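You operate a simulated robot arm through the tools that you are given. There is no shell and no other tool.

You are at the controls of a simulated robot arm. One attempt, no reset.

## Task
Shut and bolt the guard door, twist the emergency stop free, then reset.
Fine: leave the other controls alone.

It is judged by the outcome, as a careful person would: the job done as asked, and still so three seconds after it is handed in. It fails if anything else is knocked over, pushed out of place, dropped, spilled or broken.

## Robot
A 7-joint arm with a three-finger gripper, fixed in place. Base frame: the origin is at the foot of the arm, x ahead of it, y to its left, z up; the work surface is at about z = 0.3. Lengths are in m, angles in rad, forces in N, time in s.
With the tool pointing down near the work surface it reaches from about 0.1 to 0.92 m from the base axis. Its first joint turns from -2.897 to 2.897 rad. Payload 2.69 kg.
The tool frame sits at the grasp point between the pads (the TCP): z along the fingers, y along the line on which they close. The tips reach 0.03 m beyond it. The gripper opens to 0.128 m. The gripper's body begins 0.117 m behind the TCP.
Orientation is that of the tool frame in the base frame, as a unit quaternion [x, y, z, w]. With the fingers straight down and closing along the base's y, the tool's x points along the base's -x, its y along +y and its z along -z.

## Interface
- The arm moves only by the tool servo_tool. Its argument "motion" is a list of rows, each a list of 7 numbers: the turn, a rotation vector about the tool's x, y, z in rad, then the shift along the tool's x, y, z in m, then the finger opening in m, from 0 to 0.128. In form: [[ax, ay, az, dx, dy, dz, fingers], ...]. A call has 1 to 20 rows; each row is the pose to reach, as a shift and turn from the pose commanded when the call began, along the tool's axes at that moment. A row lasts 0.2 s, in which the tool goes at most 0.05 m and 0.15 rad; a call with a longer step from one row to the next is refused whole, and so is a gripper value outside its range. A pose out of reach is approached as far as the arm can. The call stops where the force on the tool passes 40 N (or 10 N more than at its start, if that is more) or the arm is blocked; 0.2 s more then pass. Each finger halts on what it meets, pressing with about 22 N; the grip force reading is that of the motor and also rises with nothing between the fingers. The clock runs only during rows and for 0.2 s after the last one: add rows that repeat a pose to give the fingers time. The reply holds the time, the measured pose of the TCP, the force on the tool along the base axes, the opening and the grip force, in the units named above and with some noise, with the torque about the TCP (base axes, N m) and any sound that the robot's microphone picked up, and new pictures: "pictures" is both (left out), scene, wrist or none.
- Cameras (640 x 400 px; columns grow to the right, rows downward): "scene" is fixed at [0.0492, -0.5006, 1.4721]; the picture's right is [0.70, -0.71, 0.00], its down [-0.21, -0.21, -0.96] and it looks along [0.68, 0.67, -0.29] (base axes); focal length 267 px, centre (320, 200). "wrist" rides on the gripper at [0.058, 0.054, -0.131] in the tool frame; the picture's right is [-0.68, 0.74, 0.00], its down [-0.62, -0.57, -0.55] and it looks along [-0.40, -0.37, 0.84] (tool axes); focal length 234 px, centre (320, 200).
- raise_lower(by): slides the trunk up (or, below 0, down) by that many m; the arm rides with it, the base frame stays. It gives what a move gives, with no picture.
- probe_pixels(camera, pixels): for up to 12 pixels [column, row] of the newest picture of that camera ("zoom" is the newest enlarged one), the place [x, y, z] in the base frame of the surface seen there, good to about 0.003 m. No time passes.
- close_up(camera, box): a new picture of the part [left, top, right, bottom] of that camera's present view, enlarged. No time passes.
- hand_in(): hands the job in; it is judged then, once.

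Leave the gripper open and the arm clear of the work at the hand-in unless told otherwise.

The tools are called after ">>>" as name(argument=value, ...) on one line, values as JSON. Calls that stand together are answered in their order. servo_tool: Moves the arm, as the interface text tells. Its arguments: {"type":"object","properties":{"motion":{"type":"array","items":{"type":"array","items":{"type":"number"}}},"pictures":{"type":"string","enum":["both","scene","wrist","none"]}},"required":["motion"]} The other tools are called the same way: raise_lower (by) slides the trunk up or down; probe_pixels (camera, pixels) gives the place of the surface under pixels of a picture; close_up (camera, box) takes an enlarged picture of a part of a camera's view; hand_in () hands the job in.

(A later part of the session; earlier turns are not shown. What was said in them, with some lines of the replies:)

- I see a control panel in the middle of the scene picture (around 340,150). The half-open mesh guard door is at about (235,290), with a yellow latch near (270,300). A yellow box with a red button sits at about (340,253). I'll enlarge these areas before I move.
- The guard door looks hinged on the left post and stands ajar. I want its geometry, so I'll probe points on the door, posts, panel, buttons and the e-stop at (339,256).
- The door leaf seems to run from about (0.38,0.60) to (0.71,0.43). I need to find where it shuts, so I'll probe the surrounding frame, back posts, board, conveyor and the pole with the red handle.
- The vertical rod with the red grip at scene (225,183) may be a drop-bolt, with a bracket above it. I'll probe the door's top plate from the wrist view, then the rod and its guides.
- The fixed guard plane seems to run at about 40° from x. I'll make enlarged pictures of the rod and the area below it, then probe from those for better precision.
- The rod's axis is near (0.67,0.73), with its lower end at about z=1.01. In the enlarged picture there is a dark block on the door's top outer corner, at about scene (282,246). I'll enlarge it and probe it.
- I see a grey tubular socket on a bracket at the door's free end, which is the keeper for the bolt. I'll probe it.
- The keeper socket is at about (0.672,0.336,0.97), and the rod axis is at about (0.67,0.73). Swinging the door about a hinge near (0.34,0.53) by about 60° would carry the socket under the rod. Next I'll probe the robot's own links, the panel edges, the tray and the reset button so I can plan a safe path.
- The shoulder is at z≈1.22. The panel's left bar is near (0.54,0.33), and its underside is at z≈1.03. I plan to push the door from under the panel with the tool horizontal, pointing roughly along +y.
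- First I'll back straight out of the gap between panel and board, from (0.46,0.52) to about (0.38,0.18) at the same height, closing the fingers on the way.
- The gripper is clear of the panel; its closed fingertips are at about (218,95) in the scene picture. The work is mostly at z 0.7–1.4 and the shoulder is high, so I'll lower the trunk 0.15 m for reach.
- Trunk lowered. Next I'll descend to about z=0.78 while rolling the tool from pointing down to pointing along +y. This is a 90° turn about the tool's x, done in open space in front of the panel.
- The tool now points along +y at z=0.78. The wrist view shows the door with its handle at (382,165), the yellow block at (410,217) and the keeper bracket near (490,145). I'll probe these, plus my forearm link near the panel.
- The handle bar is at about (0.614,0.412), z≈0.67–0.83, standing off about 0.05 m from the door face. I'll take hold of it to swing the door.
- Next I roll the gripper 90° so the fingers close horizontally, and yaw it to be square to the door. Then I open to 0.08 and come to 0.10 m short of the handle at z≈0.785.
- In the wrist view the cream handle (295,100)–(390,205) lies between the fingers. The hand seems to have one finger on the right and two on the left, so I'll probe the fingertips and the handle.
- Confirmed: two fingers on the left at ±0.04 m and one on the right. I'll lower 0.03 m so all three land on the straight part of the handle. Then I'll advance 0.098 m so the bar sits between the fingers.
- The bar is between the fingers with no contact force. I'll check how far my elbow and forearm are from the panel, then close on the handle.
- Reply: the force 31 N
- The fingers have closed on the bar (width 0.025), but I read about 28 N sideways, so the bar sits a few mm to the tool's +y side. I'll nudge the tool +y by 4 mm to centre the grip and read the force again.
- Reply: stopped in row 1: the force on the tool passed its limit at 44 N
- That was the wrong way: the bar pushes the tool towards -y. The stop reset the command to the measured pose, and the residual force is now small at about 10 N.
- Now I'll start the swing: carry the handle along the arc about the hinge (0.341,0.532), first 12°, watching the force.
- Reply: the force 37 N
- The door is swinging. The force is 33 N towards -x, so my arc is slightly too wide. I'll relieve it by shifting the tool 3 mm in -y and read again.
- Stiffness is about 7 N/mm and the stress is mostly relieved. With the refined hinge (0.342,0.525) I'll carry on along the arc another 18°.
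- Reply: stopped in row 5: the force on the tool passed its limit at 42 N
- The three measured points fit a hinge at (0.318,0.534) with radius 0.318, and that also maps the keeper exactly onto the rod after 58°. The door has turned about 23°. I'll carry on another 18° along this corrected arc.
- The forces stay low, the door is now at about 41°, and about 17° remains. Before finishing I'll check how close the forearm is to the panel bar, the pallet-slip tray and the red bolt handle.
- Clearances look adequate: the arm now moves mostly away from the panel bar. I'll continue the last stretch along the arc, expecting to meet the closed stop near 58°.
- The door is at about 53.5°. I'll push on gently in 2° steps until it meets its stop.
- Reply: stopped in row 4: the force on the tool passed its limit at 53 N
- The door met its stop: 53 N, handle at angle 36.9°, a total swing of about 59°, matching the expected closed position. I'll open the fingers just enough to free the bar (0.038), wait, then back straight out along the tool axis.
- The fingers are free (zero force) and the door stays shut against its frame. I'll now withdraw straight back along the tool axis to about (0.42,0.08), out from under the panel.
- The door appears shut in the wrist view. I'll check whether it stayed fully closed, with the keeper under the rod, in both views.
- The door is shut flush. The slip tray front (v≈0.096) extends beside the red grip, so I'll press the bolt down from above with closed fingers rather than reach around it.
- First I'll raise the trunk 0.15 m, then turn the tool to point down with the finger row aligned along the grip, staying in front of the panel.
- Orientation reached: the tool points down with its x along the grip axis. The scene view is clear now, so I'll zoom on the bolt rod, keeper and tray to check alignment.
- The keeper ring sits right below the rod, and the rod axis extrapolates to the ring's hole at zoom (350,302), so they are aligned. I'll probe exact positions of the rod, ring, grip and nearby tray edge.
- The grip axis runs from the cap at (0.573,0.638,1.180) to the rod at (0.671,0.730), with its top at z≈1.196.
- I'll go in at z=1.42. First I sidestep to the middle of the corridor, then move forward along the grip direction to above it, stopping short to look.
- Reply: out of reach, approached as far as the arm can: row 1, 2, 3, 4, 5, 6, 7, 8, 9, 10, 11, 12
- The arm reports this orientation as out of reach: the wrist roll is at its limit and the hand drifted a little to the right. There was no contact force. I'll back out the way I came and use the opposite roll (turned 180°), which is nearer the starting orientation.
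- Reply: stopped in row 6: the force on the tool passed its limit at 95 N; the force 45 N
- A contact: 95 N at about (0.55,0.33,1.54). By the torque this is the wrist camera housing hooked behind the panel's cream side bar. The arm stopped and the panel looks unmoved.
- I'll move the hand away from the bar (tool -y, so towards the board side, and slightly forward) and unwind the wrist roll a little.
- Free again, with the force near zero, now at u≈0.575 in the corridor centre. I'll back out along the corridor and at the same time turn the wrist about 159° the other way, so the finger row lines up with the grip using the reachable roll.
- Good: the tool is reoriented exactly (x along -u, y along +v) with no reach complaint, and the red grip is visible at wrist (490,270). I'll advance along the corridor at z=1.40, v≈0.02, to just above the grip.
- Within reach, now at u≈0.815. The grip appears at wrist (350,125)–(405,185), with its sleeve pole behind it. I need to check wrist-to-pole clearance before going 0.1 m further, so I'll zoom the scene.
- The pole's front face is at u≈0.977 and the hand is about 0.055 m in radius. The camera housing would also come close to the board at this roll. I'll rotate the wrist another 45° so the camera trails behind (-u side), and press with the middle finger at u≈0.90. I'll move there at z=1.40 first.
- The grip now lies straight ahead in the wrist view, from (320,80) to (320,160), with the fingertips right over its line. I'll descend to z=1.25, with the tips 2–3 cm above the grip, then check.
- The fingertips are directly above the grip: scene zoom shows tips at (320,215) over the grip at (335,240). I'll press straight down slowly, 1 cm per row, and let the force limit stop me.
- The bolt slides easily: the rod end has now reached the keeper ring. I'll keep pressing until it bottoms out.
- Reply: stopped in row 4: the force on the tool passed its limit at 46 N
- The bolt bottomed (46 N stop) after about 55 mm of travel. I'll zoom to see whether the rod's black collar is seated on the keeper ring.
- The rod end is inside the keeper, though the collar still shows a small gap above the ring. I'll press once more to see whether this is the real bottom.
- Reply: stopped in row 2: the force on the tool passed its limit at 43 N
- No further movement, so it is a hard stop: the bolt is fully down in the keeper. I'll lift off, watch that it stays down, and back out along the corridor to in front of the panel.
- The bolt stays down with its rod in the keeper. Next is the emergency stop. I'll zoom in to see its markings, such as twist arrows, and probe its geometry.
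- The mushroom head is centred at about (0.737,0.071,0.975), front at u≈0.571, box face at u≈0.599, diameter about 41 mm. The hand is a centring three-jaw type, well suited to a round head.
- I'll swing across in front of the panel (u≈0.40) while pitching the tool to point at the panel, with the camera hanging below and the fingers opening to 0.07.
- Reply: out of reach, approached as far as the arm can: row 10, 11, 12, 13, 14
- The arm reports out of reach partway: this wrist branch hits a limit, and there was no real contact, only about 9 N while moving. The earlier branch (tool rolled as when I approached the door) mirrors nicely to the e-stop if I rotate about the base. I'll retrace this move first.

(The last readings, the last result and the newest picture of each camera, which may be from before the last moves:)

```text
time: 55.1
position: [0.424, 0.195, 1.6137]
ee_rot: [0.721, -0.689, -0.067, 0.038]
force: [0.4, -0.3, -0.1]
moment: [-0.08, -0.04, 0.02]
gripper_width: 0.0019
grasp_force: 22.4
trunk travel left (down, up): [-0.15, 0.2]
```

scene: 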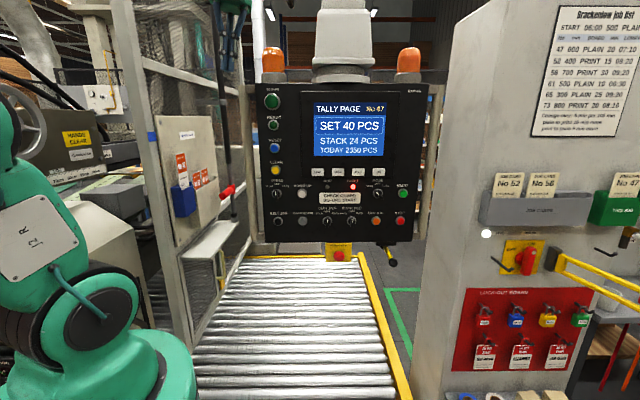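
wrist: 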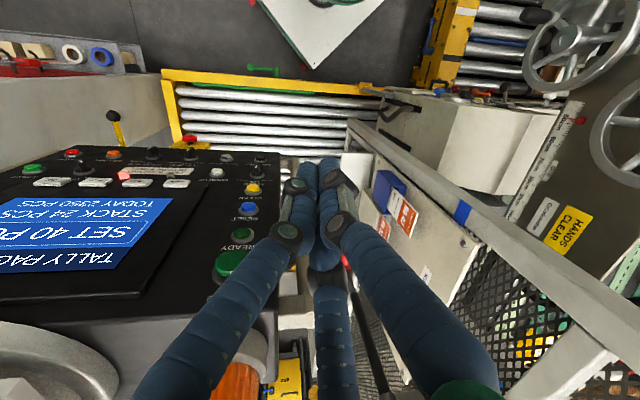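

I'm back to a safe tool-down pose in front of the panel. Next I roll the wrist back to the starting orientation at (0.38,0.18,1.546), the branch that worked before.

>>> servo_tool(motion=[[0.0125, -0.0071, 0.1344, 0.0013, 0.0028, 0.0061, 0], [0.025, -0.0142, 0.2687, 0.0027, 0.0057, 0.0122, 0], [0.0375, -0.0212, 0.4031, 0.004, 0.0086, 0.0183, 0], [0.0499, -0.0283, 0.5374, 0.0054, 0.0114, 0.0244, 0], [0.0624, -0.0354, 0.6718, 0.0067, 0.0143, 0.0305, 0], [0.0749, -0.0425, 0.8062, 0.0081, 0.0171, 0.0367, 0], [0.0874, -0.0496, 0.9405, 0.0094, 0.02, 0.0428, 0], [0.0999, -0.0567, 1.0749, 0.0108, 0.0228, 0.0489, 0], [0.1124, -0.0638, 1.2092, 0.0121, 0.0257, 0.055, 0], [0.1248, -0.0708, 1.3436, 0.0135, 0.0285, 0.0611, 0], [0.1373, -0.0779, 1.4779, 0.0148, 0.0314, 0.0672, 0], [0.1498, -0.085, 1.6123, 0.0162, 0.0342, 0.0733, 0], [0.1498, -0.085, 1.6123, 0.0162, 0.0342, 0.0733, 0]])

>>> raise_lower(by=-0.15)

```text
time: 57.9
position: [0.3806, 0.1791, 1.5459]
ee_rot: [0.001, 1.0, 0.0, 0.0]
force: [-0.9, -0.4, -0.5]
moment: [-0.05, -0.01, 0.0]
gripper_width: 0.0022
grasp_force: 22.2
trunk travel left (down, up): [-0.15, 0.2]
```

scene: 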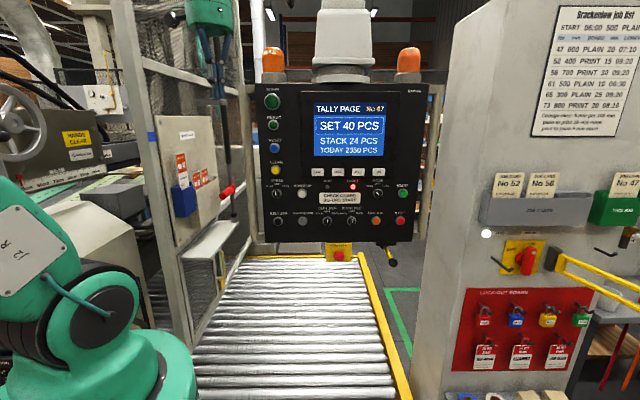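
wrist: 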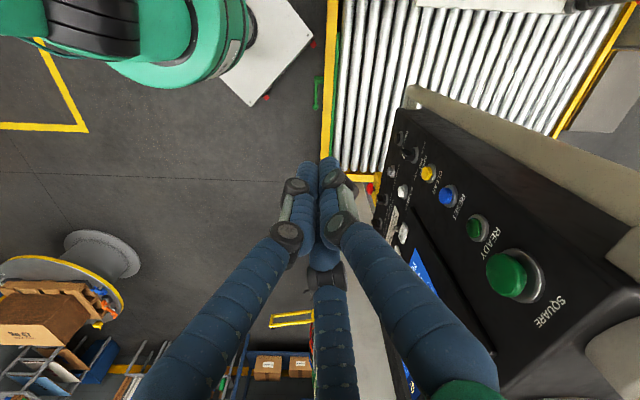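

```text
time: 59.7
position: [0.3813, 0.1792, 1.3952]
ee_rot: [-0.001, 1.0, 0.0, 0.0]
force: [0.7, -0.4, -0.9]
moment: [-0.02, 0.0, -0.01]
gripper_width: 0.0022
grasp_force: 22.0
trunk travel left (down, up): [0.0, 0.35]
```

Same state as early on. I'll repeat the proven move: descend to (0.42,0.08,0.78) with the tool pitching up to point along +y.

>>> servo_tool(motion=[[-0.112, 0, 0, -0.003, -0.007, 0.044, 0], [-0.224, 0, 0, -0.006, -0.014, 0.088, 0], [-0.337, 0, 0, -0.009, -0.021, 0.132, 0], [-0.449, 0, 0, -0.012, -0.028, 0.176, 0], [-0.561, 0, 0, -0.015, -0.035, 0.22, 0], [-0.673, 0, 0, -0.018, -0.042, 0.264, 0], [-0.785, 0, 0, -0.021, -0.05, 0.308, 0], [-0.898, 0, 0, -0.024, -0.057, 0.352, 0], [-1.01, 0, 0, -0.027, -0.064, 0.396, 0], [-1.122, 0, 0, -0.03, -0.071, 0.44, 0], [-1.234, 0, 0, -0.033, -0.078, 0.484, 0], [-1.346, 0, 0, -0.036, -0.085, 0.528, 0], [-1.459, 0, 0, -0.038, -0.093, 0.572, 0], [-1.5708, 0, 0, -0.04, -0.1, 0.616, 0], [-1.5708, 0, 0, -0.04, -0.1, 0.616, 0]], pictures="none")

```text
time: 62.9
position: [0.4201, 0.0783, 0.7804]
ee_rot: [0.001, 0.707, 0.707, 0.0]
force: [0.3, 0.5, -0.3]
moment: [0.0, -0.02, -0.01]
gripper_width: 0.0022
grasp_force: 21.6
trunk travel left (down, up): [0.0, 0.35]
```

Good. Now I rotate about the vertical to point squarely at the panel (45°) and shift to the e-stop's column at (0.658,-0.007), still low beneath the panel line. Fingers open to 0.07.

>>> servo_tool(motion=[[0, -0.1122, 0, -0.0339, 0.0007, -0.0122, 0.01], [0, -0.2244, 0, -0.0679, 0.0014, -0.0244, 0.02], [0, -0.3366, 0, -0.1018, 0.0021, -0.0366, 0.04], [0, -0.4488, 0, -0.1358, 0.0029, -0.0488, 0.06], [0, -0.561, 0, -0.1697, 0.0036, -0.061, 0.07], [0, -0.6732, 0, -0.2037, 0.0043, -0.0732, 0.07], [0, -0.7854, 0, -0.2376, 0.005, -0.0854, 0.07], [0, -0.7854, 0, -0.2376, 0.005, -0.0854, 0.07]])

```text
time: 64.7
position: [0.6575, -0.0063, 0.7842]
ee_rot: [0.272, 0.654, 0.653, 0.27]
force: [0.0, 0.3, -0.8]
moment: [0.0, -0.04, -0.05]
gripper_width: 0.0702
grasp_force: 0.2
trunk travel left (down, up): [0.0, 0.35]
```

scene: 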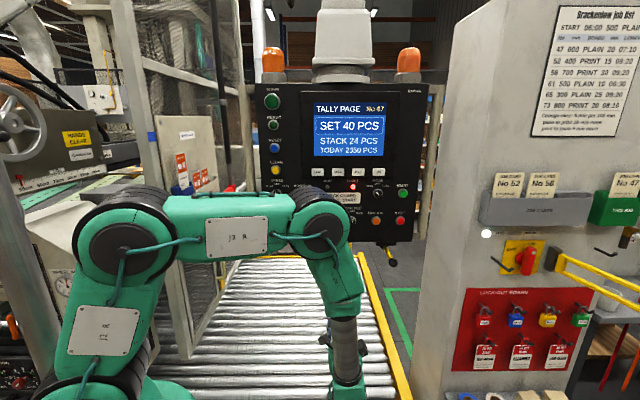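
wrist: 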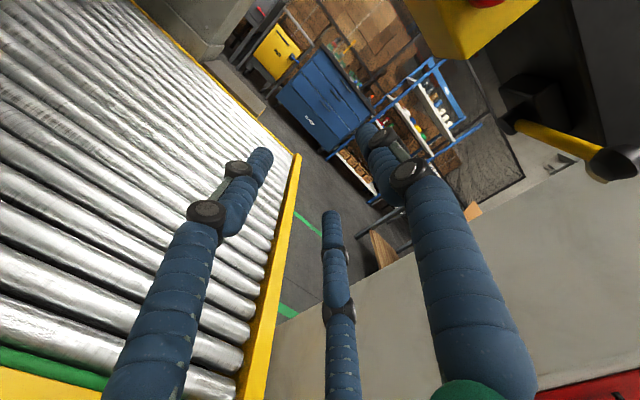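

Pose reached and pointing squarely at the panel. The e-stop box edge is visible at the top of the wrist view, around (480,15). I'll raise the trunk 0.19 m to bring the tool level with the button.

>>> raise_lower(by=0.191)

>>> servo_tool(motion=[[0, 0, 0, 0, 0, 0, 0.07]])

```text
time: 66.8
position: [0.6587, -0.0066, 0.9751]
ee_rot: [0.271, 0.654, 0.653, 0.27]
force: [0.4, 0.0, 0.5]
moment: [-0.02, -0.02, 0.0]
gripper_width: 0.0698
grasp_force: 0.1
trunk travel left (down, up): [-0.191, 0.159]
```

```text
time: 67.2
position: [0.6576, -0.0054, 0.976]
ee_rot: [0.27, 0.653, 0.654, 0.271]
force: [-0.4, 0.2, 0.3]
moment: [-0.01, -0.03, -0.02]
gripper_width: 0.0701
grasp_force: 0.1
trunk travel left (down, up): [-0.191, 0.159]
```

scene: 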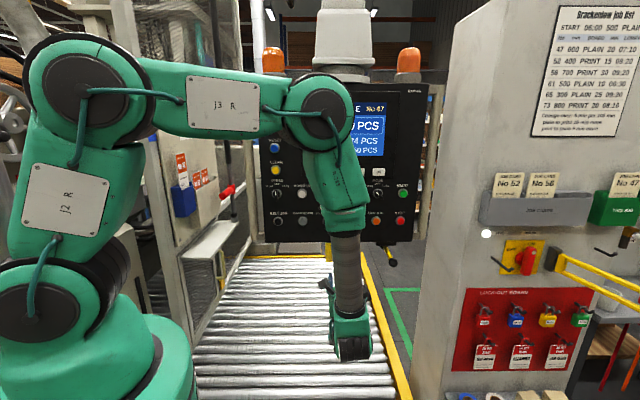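
wrist: 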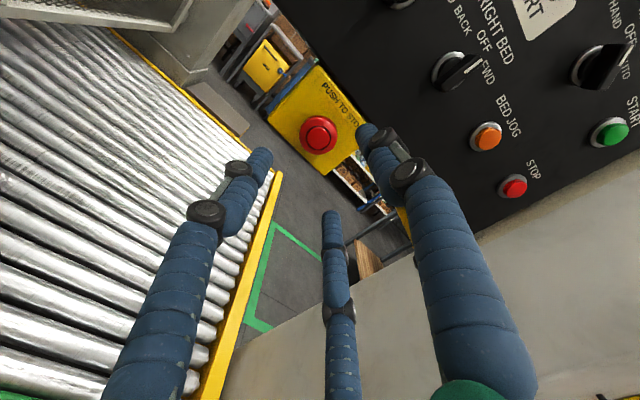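

The e-stop head shows at wrist (318,133), almost exactly where the tool axis points. I'll probe it from here to refine centring.

>>> close_up(camera="wrist", box=[280, 100, 360, 170])

>>> probe_pixels(camera="wrist", pixels=[[318, 133], [302, 133], [335, 133], [318, 117], [318, 150], [300, 110], [330, 80], [345, 120], [312, 146], [328, 125]])

```text
5.71 times, centred on (320, 135) of wrist
```

zoom: 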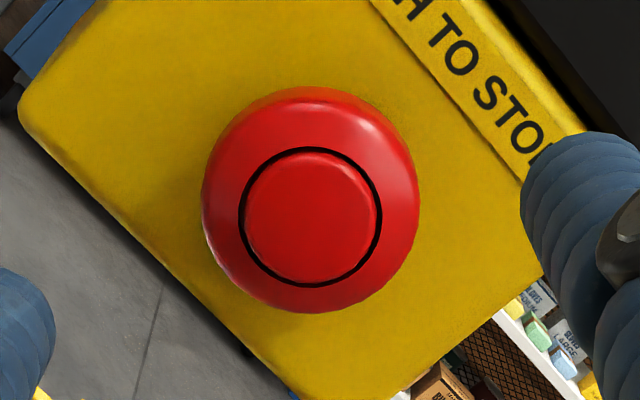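

```text
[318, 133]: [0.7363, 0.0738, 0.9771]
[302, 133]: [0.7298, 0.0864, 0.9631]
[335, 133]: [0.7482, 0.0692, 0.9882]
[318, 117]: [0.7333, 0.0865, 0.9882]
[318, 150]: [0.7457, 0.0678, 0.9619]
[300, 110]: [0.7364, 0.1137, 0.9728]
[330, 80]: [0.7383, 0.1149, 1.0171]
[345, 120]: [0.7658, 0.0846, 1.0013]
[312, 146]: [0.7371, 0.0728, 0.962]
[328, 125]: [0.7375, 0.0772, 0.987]
```

Centring is within about 1 mm. I'll advance 0.099 m straight so the head sits between the open fingers, with tips about 9 mm short of the box face.

>>> servo_tool(motion=[[0, 0, 0, 0, 0, 0.03, 0.07], [0, 0, 0, 0, 0, 0.06, 0.07], [0, 0, 0, 0, 0, 0.085, 0.07], [0, 0, 0, 0, 0, 0.099, 0.07], [0, 0, 0, 0, 0, 0.099, 0.07]])

>>> close_up(camera="wrist", box=[220, 100, 420, 225])

```text
time: 68.4
position: [0.7289, 0.0636, 0.9746]
ee_rot: [0.27, 0.654, 0.653, 0.27]
force: [-0.6, -1.4, 1.0]
moment: [-0.03, -0.03, 0.01]
gripper_width: 0.07
grasp_force: 0.0
trunk travel left (down, up): [-0.191, 0.159]
```

scene: 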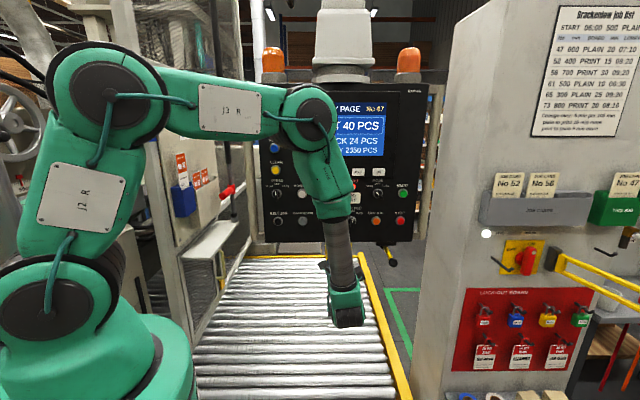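
wrist: 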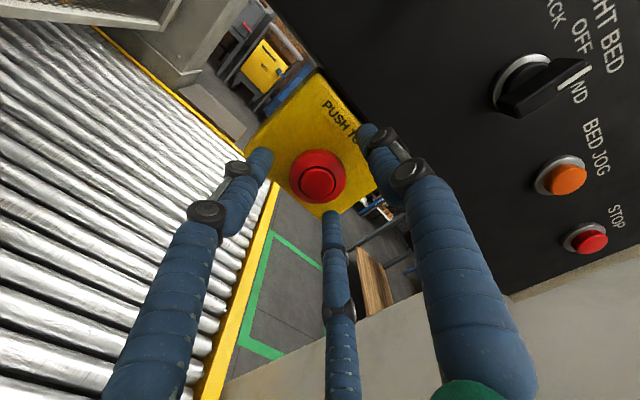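

```text
3.20 times, centred on (320, 162) of wrist
```

zoom: 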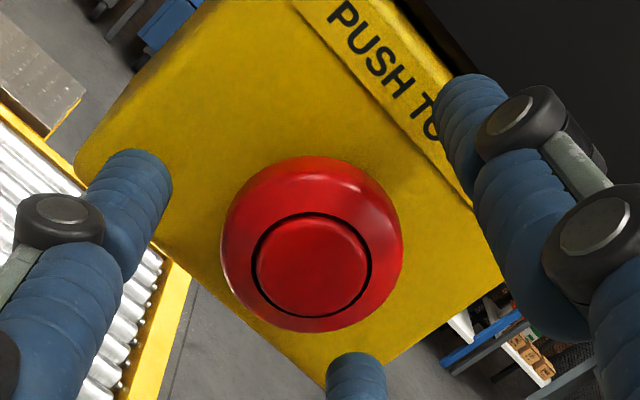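

The head is centred between the three open fingers. I'll close on it gently and read width and force.

>>> servo_tool(motion=[[0, 0, 0, 0, 0, 0, 0.055], [0, 0, 0, 0, 0, 0, 0.045], [0, 0, 0, 0, 0, 0, 0.035], [0, 0, 0, 0, 0, 0, 0.03], [0, 0, 0, 0, 0, 0, 0.03]], pictures="wrist")

```text
time: 69.6
position: [0.7295, 0.0628, 0.9744]
ee_rot: [0.27, 0.654, 0.652, 0.27]
force: [1.5, -1.9, -5.0]
moment: [-0.11, 0.12, -0.03]
gripper_width: 0.0432
grasp_force: 9.9
trunk travel left (down, up): [-0.191, 0.159]
```

wrist: 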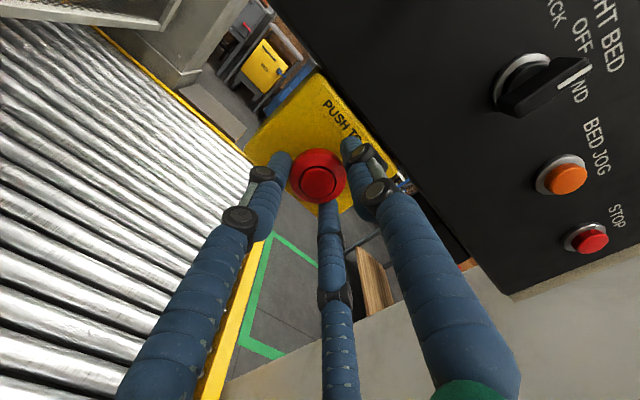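

Gripped: width 0.043 m and only a few N of side force. Now I'll firm up the grip and twist clockwise (positive about the tool axis) in small steps to about 35°, listening for a click.

>>> servo_tool(motion=[[0, 0, 0, 0, 0, 0, 0.01], [0, 0, 0, 0, 0, 0, 0.01], [0, 0, 0.08, 0, 0, 0, 0.01], [0, 0, 0.16, 0, 0, 0, 0.01], [0, 0, 0.24, 0, 0, 0, 0.01], [0, 0, 0.32, 0, 0, 0, 0.01], [0, 0, 0.4, 0, 0, 0, 0.01], [0, 0, 0.48, 0, 0, 0, 0.01], [0, 0, 0.56, 0, 0, 0, 0.01], [0, 0, 0.62, 0, 0, 0, 0.01]])

```text
time: 71.8
position: [0.7282, 0.0632, 0.9744]
ee_rot: [0.459, 0.539, 0.704, 0.058]
force: [4.9, -13.3, -28.3]
moment: [-0.83, 0.34, -0.34]
gripper_width: 0.0416
grasp_force: 21.7
trunk travel left (down, up): [-0.191, 0.159]
```

scene: 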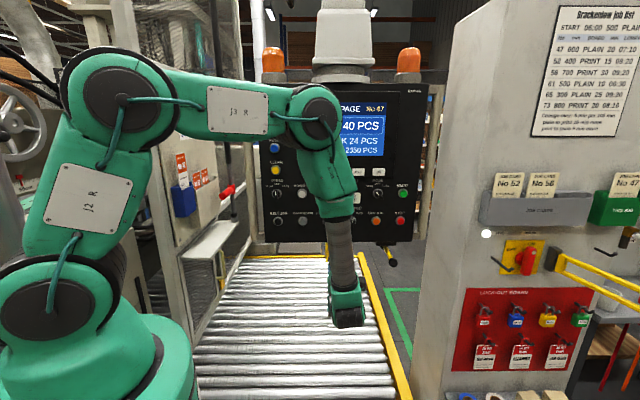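
wrist: 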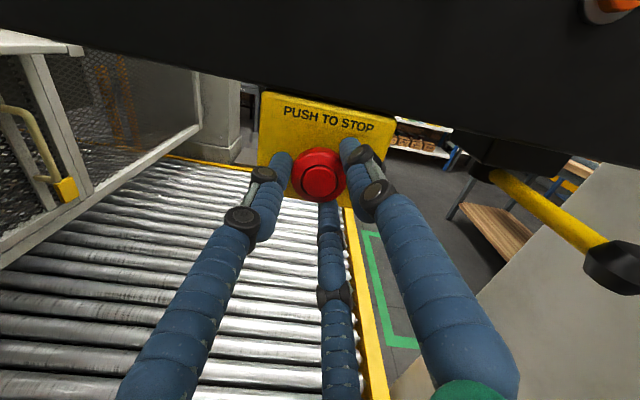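

No click yet; I feel about 0.35 N·m resisting and some side load (about 28 N pushing the tool down), so the grip is slightly high. I'll ease the tool down 3 mm and right 1.5 mm and keep twisting clockwise another 0.6 rad.

>>> servo_tool(motion=[[0, 0, 0.0, -0.0015, -0.0008, 0, 0.01], [0, 0, 0.0, -0.0029, -0.0015, 0, 0.01], [0, 0, 0.08, -0.0029, -0.0015, 0, 0.01], [0, 0, 0.16, -0.0029, -0.0015, 0, 0.01], [0, 0, 0.24, -0.0029, -0.0015, 0, 0.01], [0, 0, 0.32, -0.0029, -0.0015, 0, 0.01], [0, 0, 0.4, -0.0029, -0.0015, 0, 0.01], [0, 0, 0.48, -0.0029, -0.0015, 0, 0.01], [0, 0, 0.56, -0.0029, -0.0015, 0, 0.01], [0, 0, 0.6, -0.0029, -0.0015, 0, 0.01]])

```text
time: 74.0
position: [0.7282, 0.0633, 0.9721]
ee_rot: [0.597, 0.38, 0.69, -0.153]
force: [-13.4, 6.5, -9.0]
moment: [-0.68, -0.41, 0.42]
gripper_width: 0.0404
grasp_force: 45.3
trunk travel left (down, up): [-0.191, 0.159]
```

scene: 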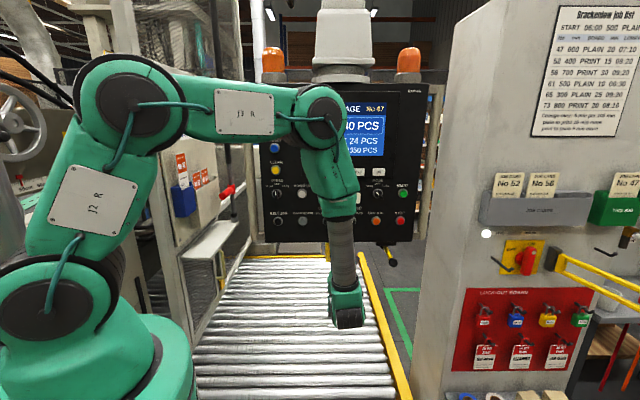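
wrist: 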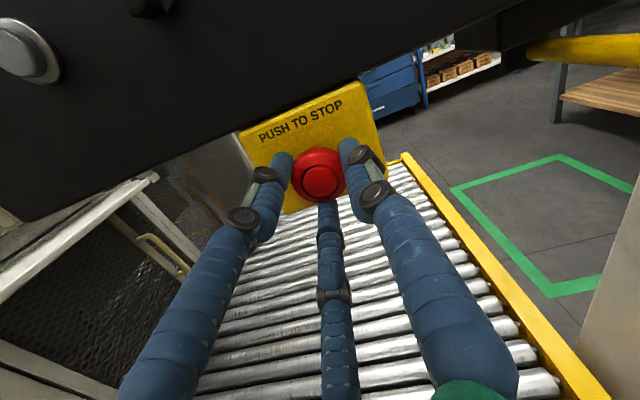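

I've twisted about 70° clockwise, with about 0.8 N·m resisting at the end and no sound. I'll open the fingers and see whether the head has popped out (its front face was at u≈0.571 before).

>>> servo_tool(motion=[[0, 0, 0, 0, 0, 0, 0.05], [0, 0, 0, 0, 0, 0, 0.07], [0, 0, 0, 0, 0, 0, 0.07], [0, 0, 0, 0, 0, -0.02, 0.07], [0, 0, 0, 0, 0, -0.05, 0.07], [0, 0, 0, 0, 0, -0.08, 0.07], [0, 0, 0, 0, 0, -0.08, 0.07]])

>>> close_up(camera="wrist", box=[240, 80, 400, 180])

```text
time: 75.6
position: [0.6719, 0.0061, 0.9733]
ee_rot: [0.596, 0.38, 0.691, -0.152]
force: [0.2, -0.6, 0.6]
moment: [0.0, 0.0, 0.03]
gripper_width: 0.0701
grasp_force: 0.1
trunk travel left (down, up): [-0.191, 0.159]
```

scene: 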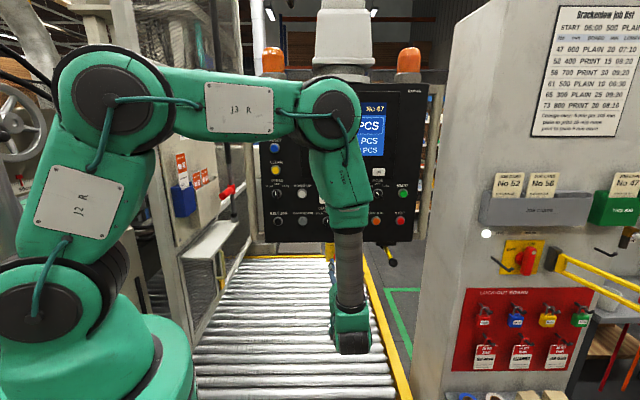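
wrist: 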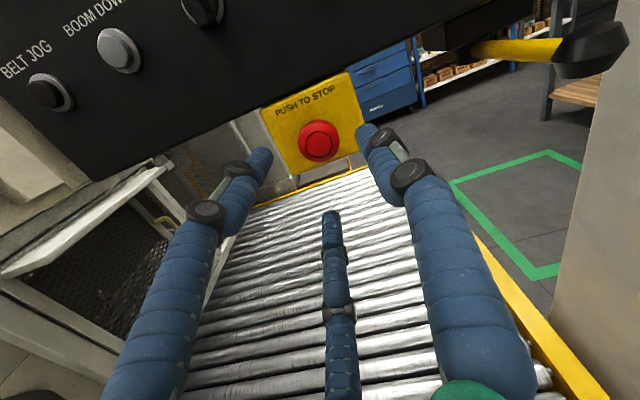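

```text
4.00 times, centred on (320, 130) of wrist
```

zoom: 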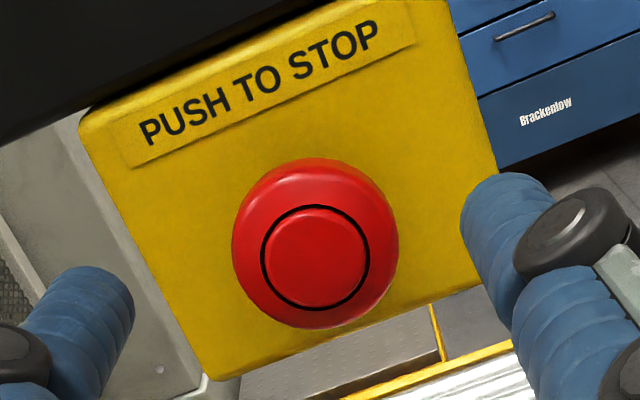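

>>> probe_pixels(camera="zoom", pixels=[[315, 255], [260, 220], [370, 250], [310, 180], [310, 315], [330, 240], [300, 270], [180, 250], [430, 250], [240, 120], [200, 330], [410, 100]])

>>> close_up(camera="wrist", box=[290, 115, 346, 165])

```text
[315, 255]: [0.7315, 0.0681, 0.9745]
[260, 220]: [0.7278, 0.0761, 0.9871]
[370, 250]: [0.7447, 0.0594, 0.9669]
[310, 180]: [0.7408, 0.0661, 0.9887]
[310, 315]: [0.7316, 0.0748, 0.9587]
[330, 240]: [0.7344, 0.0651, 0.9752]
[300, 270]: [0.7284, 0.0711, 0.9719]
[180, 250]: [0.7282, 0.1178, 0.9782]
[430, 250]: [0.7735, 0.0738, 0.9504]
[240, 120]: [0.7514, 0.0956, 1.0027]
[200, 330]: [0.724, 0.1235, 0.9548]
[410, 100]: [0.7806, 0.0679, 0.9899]
```

```text
8.00 times, centred on (318, 140) of wrist
```

zoom: 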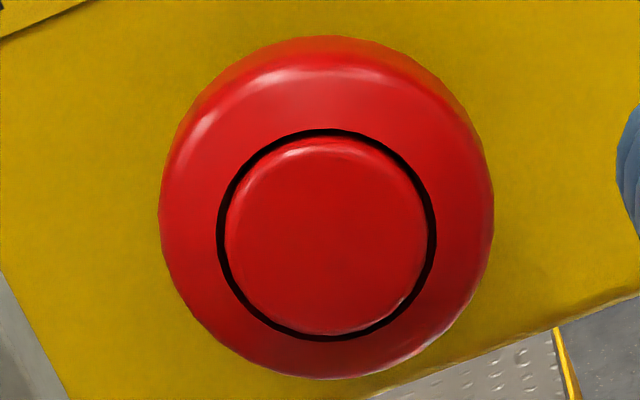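

The head's front face moved from u≈0.572 to u≈0.565: it has popped out about 7 mm, so the e-stop is released. I'll back away without touching it, unroll the wrist and close the fingers for pressing RESET.

>>> servo_tool(motion=[[0, 0, 0, 0, 0, -0.04, 0.07], [0, 0, 0, 0, 0, -0.08, 0.07], [0, 0, -0.122, 0, 0, -0.08, 0.05], [0, 0, -0.244, 0, 0, -0.08, 0.03], [0, 0, -0.366, 0, 0, -0.08, 0.01], [0, 0, -0.488, 0, 0, -0.08, 0.0], [0, 0, -0.61, 0, 0, -0.08, 0.0], [0, 0, -0.732, 0, 0, -0.08, 0.0], [0, 0, -0.854, 0, 0, -0.08, 0.0], [0, 0, -0.976, 0, 0, -0.08, 0.0], [0, 0, -1.098, 0, 0, -0.08, 0.0], [0, 0, -1.22, 0, 0, -0.08, 0.0], [0, 0, -1.22, 0, 0, -0.08, 0.0]])

>>> raise_lower(by=0.15)

```text
time: 78.4
position: [0.6156, -0.05, 0.972]
ee_rot: [0.271, 0.653, 0.654, 0.27]
force: [0.4, -0.3, 0.6]
moment: [0.0, -0.02, -0.01]
gripper_width: 0.0022
grasp_force: 21.8
trunk travel left (down, up): [-0.191, 0.159]
```

scene: 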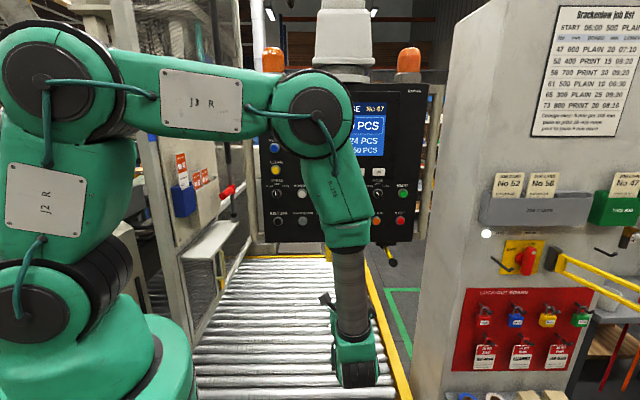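
wrist: 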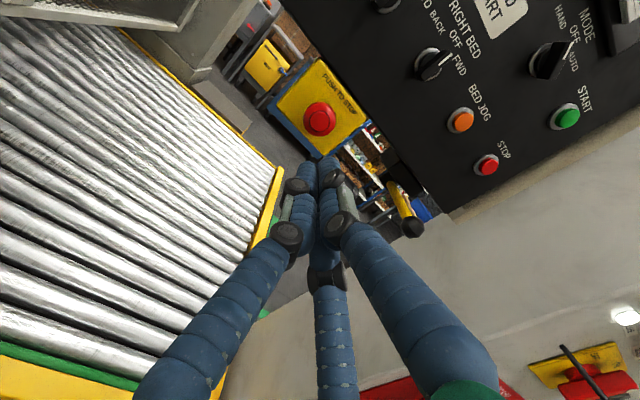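

```text
time: 80.1
position: [0.6154, -0.0501, 1.1216]
ee_rot: [0.271, 0.654, 0.653, 0.271]
force: [0.2, -0.1, 0.0]
moment: [0.02, 0.0, 0.0]
gripper_width: 0.0024
grasp_force: 21.8
trunk travel left (down, up): [-0.341, 0.009]
```

The trunk is up. Next I move left and up, staying at u≈0.44 in front of the panel, so the closed fingertips face the RESET button (v≈-0.248, z≈1.375).

>>> servo_tool(motion=[[0, 0, 0, 0.0278, 0.0318, 0.005, 0], [0, 0, 0, 0.0557, 0.0635, 0.01, 0], [0, 0, 0, 0.0835, 0.0953, 0.015, 0], [0, 0, 0, 0.1113, 0.127, 0.02, 0], [0, 0, 0, 0.1391, 0.1588, 0.025, 0], [0, 0, 0, 0.167, 0.1905, 0.03, 0], [0, 0, 0, 0.1948, 0.2223, 0.035, 0], [0, 0, 0, 0.2226, 0.254, 0.04, 0], [0, 0, 0, 0.2226, 0.254, 0.04, 0]])

```text
time: 82.1
position: [0.486, 0.1363, 1.3779]
ee_rot: [0.27, 0.654, 0.653, 0.27]
force: [-0.5, 0.3, -0.2]
moment: [-0.02, 0.0, -0.07]
gripper_width: 0.0022
grasp_force: 22.2
trunk travel left (down, up): [-0.341, 0.009]
```

scene: 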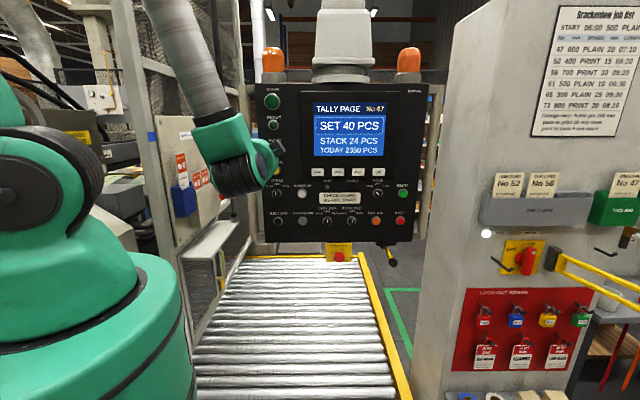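
wrist: 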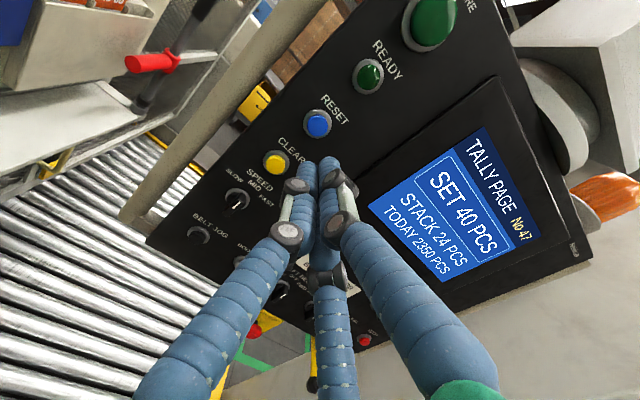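

RESET appears at wrist (318,123), very close to where the tool axis points (320,128). I'll probe the button from here and check the panel lamps.

>>> close_up(camera="wrist", box=[280, 90, 360, 140])

>>> probe_pixels(camera="wrist", pixels=[[318, 123], [310, 123], [326, 123], [318, 115], [318, 131], [312, 117], [324, 129], [300, 105], [340, 130]])

>>> close_up(camera="scene", box=[260, 160, 420, 270])

```text
8.00 times, centred on (320, 115) of wrist
```

zoom: 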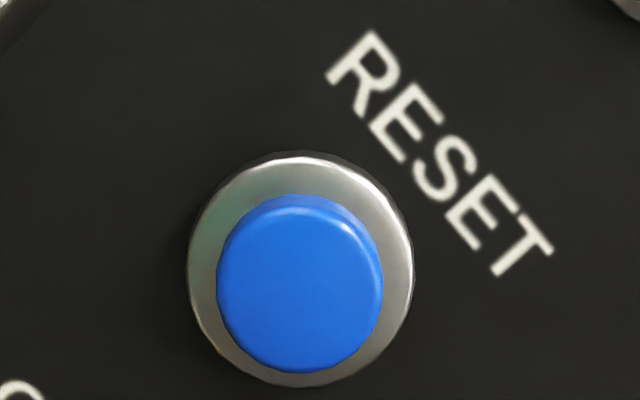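

```text
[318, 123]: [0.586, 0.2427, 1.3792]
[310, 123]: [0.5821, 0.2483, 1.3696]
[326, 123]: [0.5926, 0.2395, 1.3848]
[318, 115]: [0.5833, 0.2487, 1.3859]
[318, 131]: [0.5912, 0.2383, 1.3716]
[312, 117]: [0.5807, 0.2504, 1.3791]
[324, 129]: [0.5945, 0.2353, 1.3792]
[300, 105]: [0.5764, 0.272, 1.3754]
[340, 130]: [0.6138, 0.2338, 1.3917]
```

```text
3.64 times, centred on (340, 215) of scene
```

zoom: 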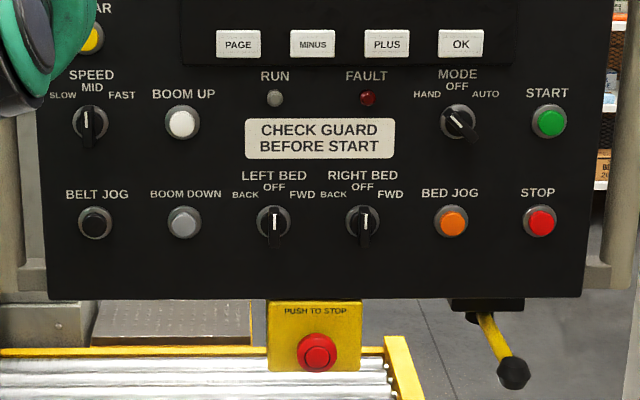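

The FAULT lamp is dark now at zoom (367,97), consistent with the e-stop being free. The button centre is about 3 mm to the tool's left of my axis. I'll shift 3 mm left and approach to about 1 cm from the cap.

>>> servo_tool(motion=[[0, 0, 0, 0.003, 0, 0.03, 0], [0, 0, 0, 0.003, 0, 0.06, 0], [0, 0, 0, 0.003, 0, 0.085, 0], [0, 0, 0, 0.003, 0, 0.1, 0], [0, 0, 0, 0.003, 0, 0.1, 0]])

>>> close_up(camera="wrist", box=[260, 100, 380, 200])

>>> close_up(camera="scene", box=[250, 80, 410, 200])

```text
time: 83.3
position: [0.5564, 0.2089, 1.3751]
ee_rot: [0.27, 0.654, 0.653, 0.27]
force: [-0.8, -0.7, 0.0]
moment: [-0.01, -0.04, -0.01]
gripper_width: 0.0025
grasp_force: 21.9
trunk travel left (down, up): [-0.341, 0.009]
```

scene: 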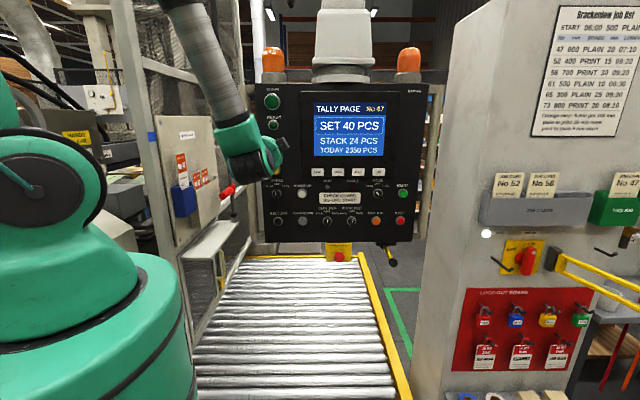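
wrist: 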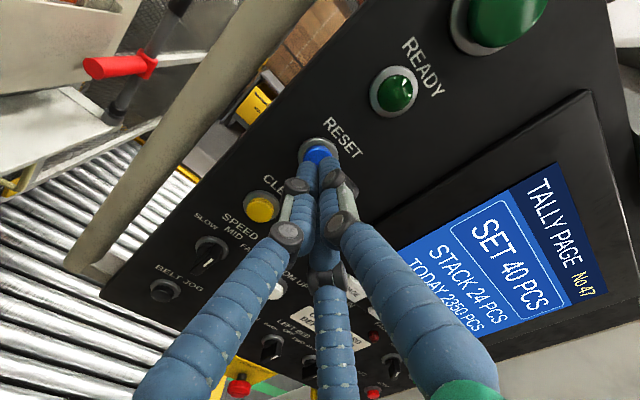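

```text
4.00 times, centred on (320, 150) of wrist
```

zoom: 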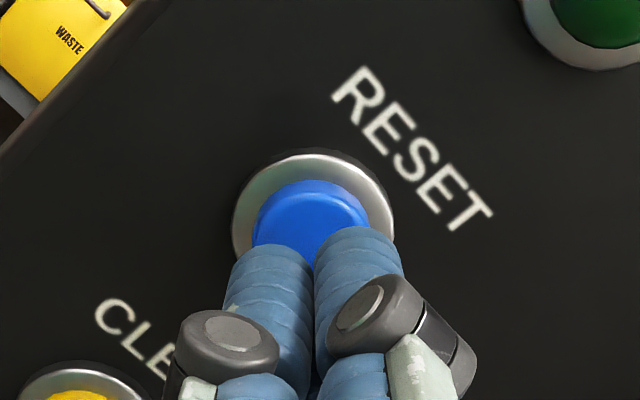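

```text
3.33 times, centred on (330, 140) of scene
```

zoom: 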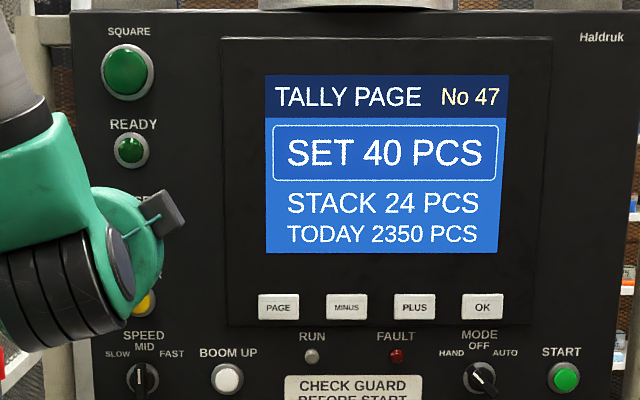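

The tips are right in front of the blue cap with FAULT still dark. I'll press slowly, 3 mm per row, until the force limit or full travel.

>>> servo_tool(motion=[[0, 0, 0, 0, 0, 0.006, 0], [0, 0, 0, 0, 0, 0.01, 0], [0, 0, 0, 0, 0, 0.013, 0], [0, 0, 0, 0, 0, 0.016, 0], [0, 0, 0, 0, 0, 0.018, 0], [0, 0, 0, 0, 0, 0.02, 0], [0, 0, 0, 0, 0, 0.02, 0]])

>>> close_up(camera="scene", box=[250, 80, 410, 200])

```text
time: 84.9
position: [0.569, 0.2232, 1.3763]
ee_rot: [0.27, 0.654, 0.653, 0.27]
force: [-0.2, 0.4, -0.1]
moment: [-0.04, 0.05, 0.02]
gripper_width: 0.0025
grasp_force: 22.1
trunk travel left (down, up): [-0.341, 0.009]
```

scene: 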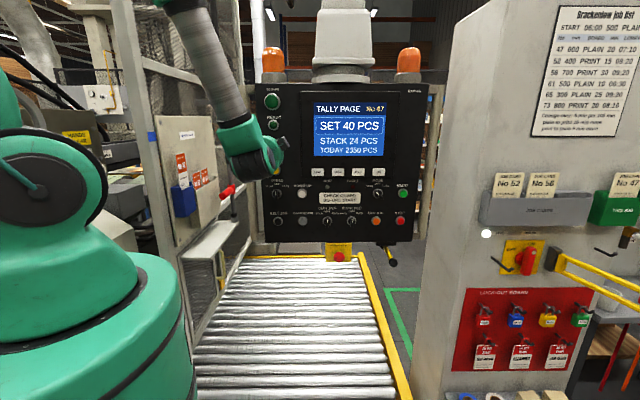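
wrist: 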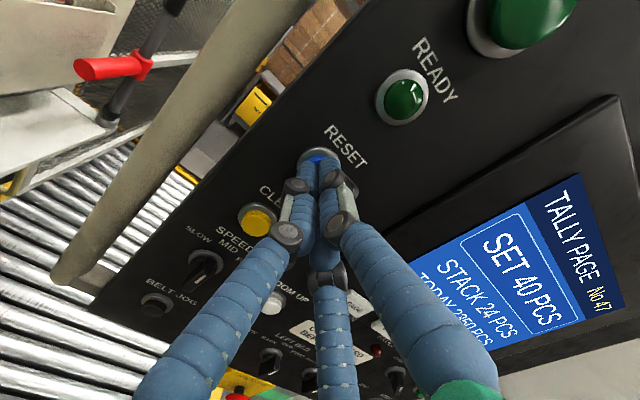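

```text
3.33 times, centred on (330, 140) of scene
```

zoom: 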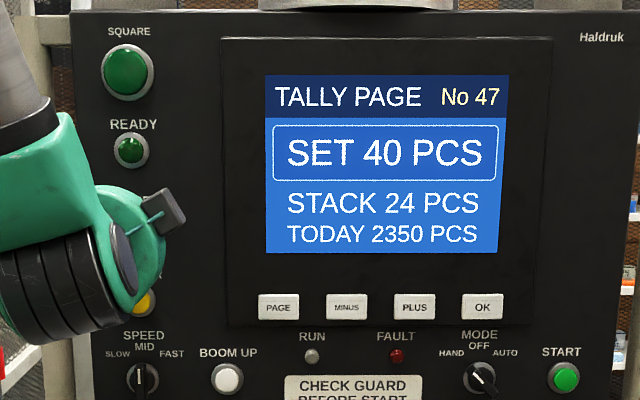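

No contact force yet (tip at u≈0.590). I'll keep pressing slowly.

>>> servo_tool(motion=[[0, 0, 0, 0, 0, 0.002, 0], [0, 0, 0, 0, 0, 0.004, 0], [0, 0, 0, 0, 0, 0.006, 0], [0, 0, 0, 0, 0, 0.008, 0], [0, 0, 0, 0, 0, 0.01, 0], [0, 0, 0, 0, 0, 0.012, 0], [0, 0, 0, 0, 0, 0.014, 0]])

>>> close_up(camera="scene", box=[250, 80, 410, 200])

```text
time: 86.5
position: [0.5751, 0.2293, 1.3744]
ee_rot: [0.272, 0.652, 0.653, 0.271]
force: [-23.9, -26.6, 8.9]
moment: [0.19, -0.1, -0.08]
gripper_width: 0.006
grasp_force: 31.6
trunk travel left (down, up): [-0.341, 0.009]
heard: click
stopped in row 7: the force on the tool passed its limit at 41 N (the readings are from after the stop); the commanded pose is now the measured one
```

scene: 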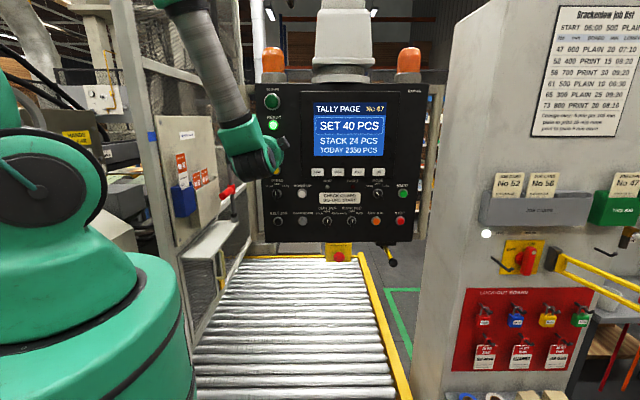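
wrist: 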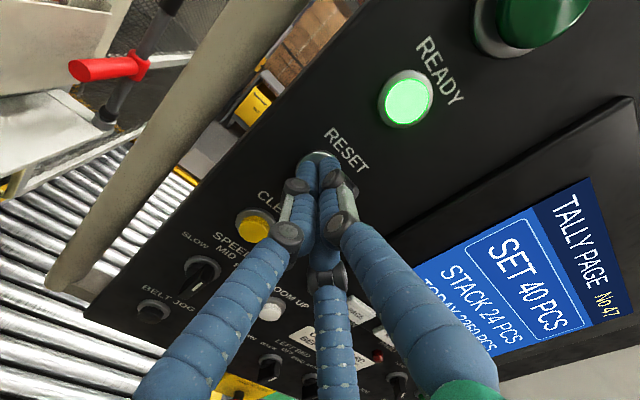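

```text
3.33 times, centred on (330, 140) of scene
```

zoom: 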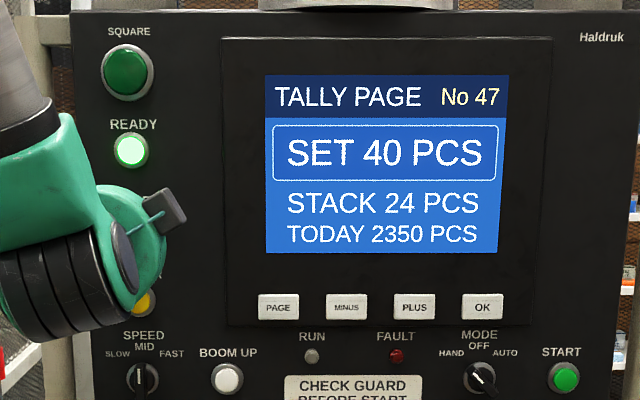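

A click, and the READY lamp lit up green with FAULT dark. I'll back straight off to u≈0.40 and open the gripper.

>>> servo_tool(motion=[[0, 0, 0, 0, 0, -0.01, 0], [0, 0, 0, 0, 0, -0.03, 0], [0, 0, 0, 0, 0, -0.07, 0], [0, 0, 0, 0, 0, -0.11, 0.0], [0, 0, 0, 0, 0, -0.15, 0.02], [0, 0, 0, 0, 0, -0.17, 0.06], [0, 0, 0, 0, 0, -0.17, 0.1], [0, 0, 0, 0, 0, -0.17, 0.1]])

>>> close_up(camera="scene", box=[240, 60, 440, 185])

>>> close_up(camera="scene", box=[250, 160, 430, 272])

>>> close_up(camera="scene", box=[184, 160, 264, 240])

```text
time: 88.3
position: [0.4557, 0.1117, 1.3757]
ee_rot: [0.271, 0.654, 0.653, 0.27]
force: [-0.2, -0.5, 0.3]
moment: [-0.03, 0.0, 0.01]
gripper_width: 0.0998
grasp_force: 0.1
trunk travel left (down, up): [-0.341, 0.009]
```

scene: 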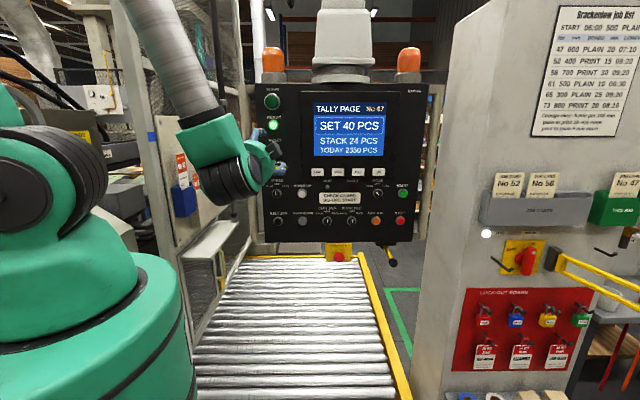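
wrist: 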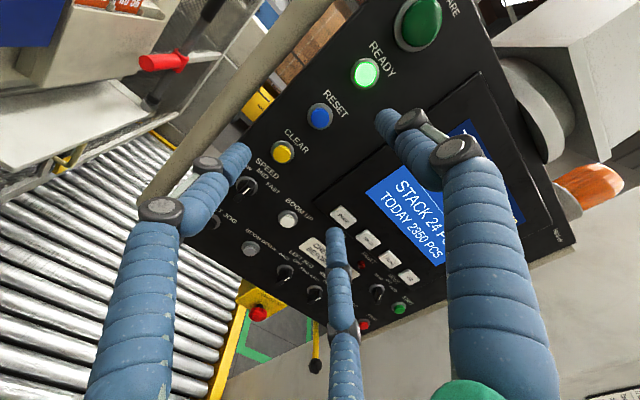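

```text
3.20 times, centred on (340, 122) of scene
```

zoom: 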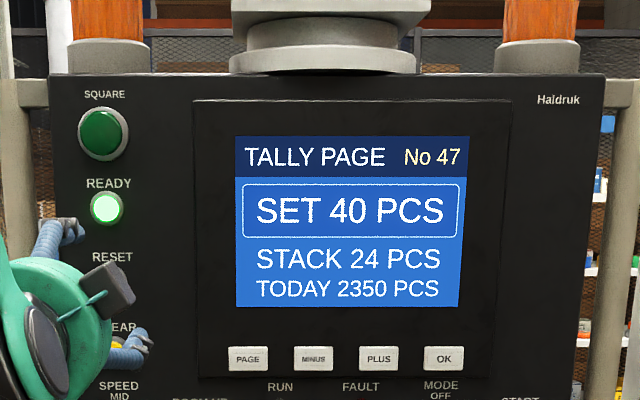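

```text
3.56 times, centred on (340, 216) of scene
```

zoom: 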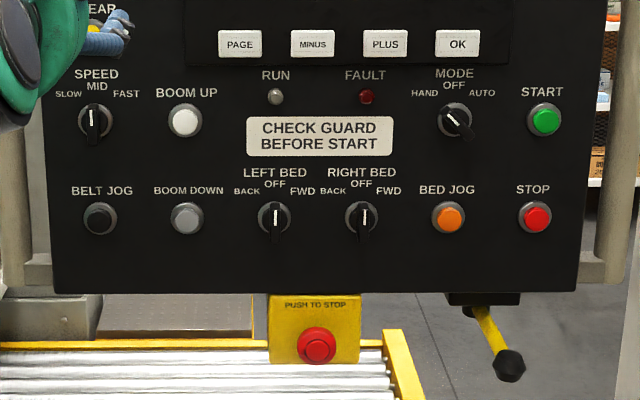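

```text
5.00 times, centred on (224, 200) of scene
```

zoom: 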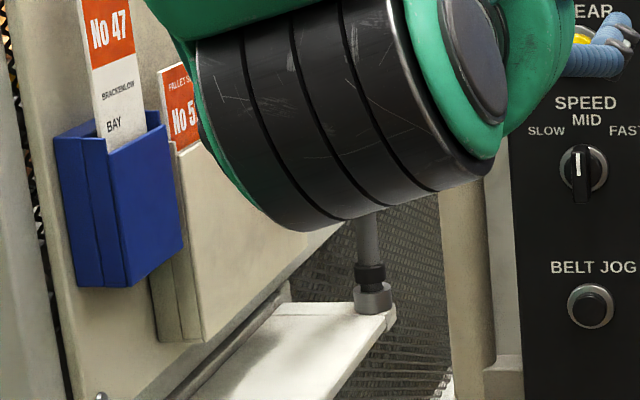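

READY stays lit, FAULT is dark, and the bolt is down in the keeper. The e-stop head is out, all selector knobs are as they were, and the gripper is open. I'll wait a couple of seconds to see that everything holds.

>>> servo_tool(motion=[[0, 0, 0, 0, 0, -0.02, 0.12], [0, 0, 0, 0, 0, -0.04, 0.12], [0, 0, 0, 0, 0, -0.04, 0.12], [0, 0, 0, 0, 0, -0.04, 0.12], [0, 0, 0, 0, 0, -0.04, 0.12], [0, 0, 0, 0, 0, -0.04, 0.12], [0, 0, 0, 0, 0, -0.04, 0.12], [0, 0, 0, 0, 0, -0.04, 0.12], [0, 0, 0, 0, 0, -0.04, 0.12], [0, 0, 0, 0, 0, -0.04, 0.12]])

>>> probe_pixels(camera="scene", pixels=[[339, 256], [339, 257], [330, 246], [233, 214], [215, 270]])

```text
time: 90.5
position: [0.4294, 0.0834, 1.3745]
ee_rot: [0.271, 0.654, 0.653, 0.269]
force: [0.7, 0.4, -1.3]
moment: [0.03, -0.03, 0.03]
gripper_width: 0.12
grasp_force: 0.0
trunk travel left (down, up): [-0.341, 0.009]
```

scene: 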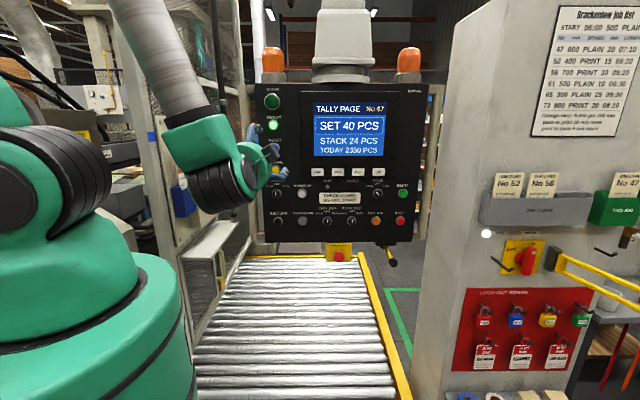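
wrist: 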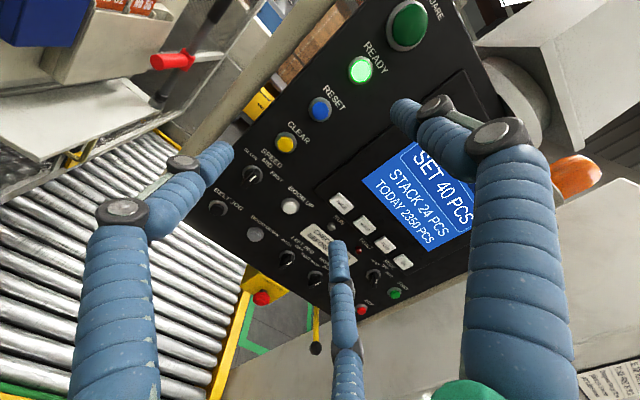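

```text
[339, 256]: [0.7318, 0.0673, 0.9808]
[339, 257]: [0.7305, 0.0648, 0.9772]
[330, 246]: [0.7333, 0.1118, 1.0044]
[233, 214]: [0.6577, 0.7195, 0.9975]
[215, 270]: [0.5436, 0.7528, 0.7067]
```

After the wait, READY is still lit and the e-stop head is still out (front at u≈0.565, against 0.570 at the start in this view). The door is shut, the bolt is down in its keeper, and the arm is clear with the gripper open. I'll hand in the job.

>>> hand_in()

```text
The job is handed in.
```

The guard door is shut and bolted, the emergency stop is twisted free, and RESET is pressed. At the last check before hand-in, the READY lamp was lit and FAULT was dark.

- **Door:** I swung it to its stop by the handle, then pressed the red grip down until the bolt rod was seated in its keeper on the door. It stayed down after I let go.
- **Emergency stop:** I twisted it about 70° clockwise. I heard no click, but the head popped out about 7 mm and stayed out, and FAULT went dark.
- **Reset:** RESET clicked when pressed, and READY came on.
- **Other controls:** I didn't touch any other control, and the selector switches look unchanged in the pictures.

**One contact:** while I was backing out along the corridor, the wrist camera housing caught behind the cream bar on the panel's left side. The force reached 95 N before the arm stopped. The bar and panel look unmoved in the pictures, and I freed the arm without dragging on them.

The arm is back from the panel with the gripper open.
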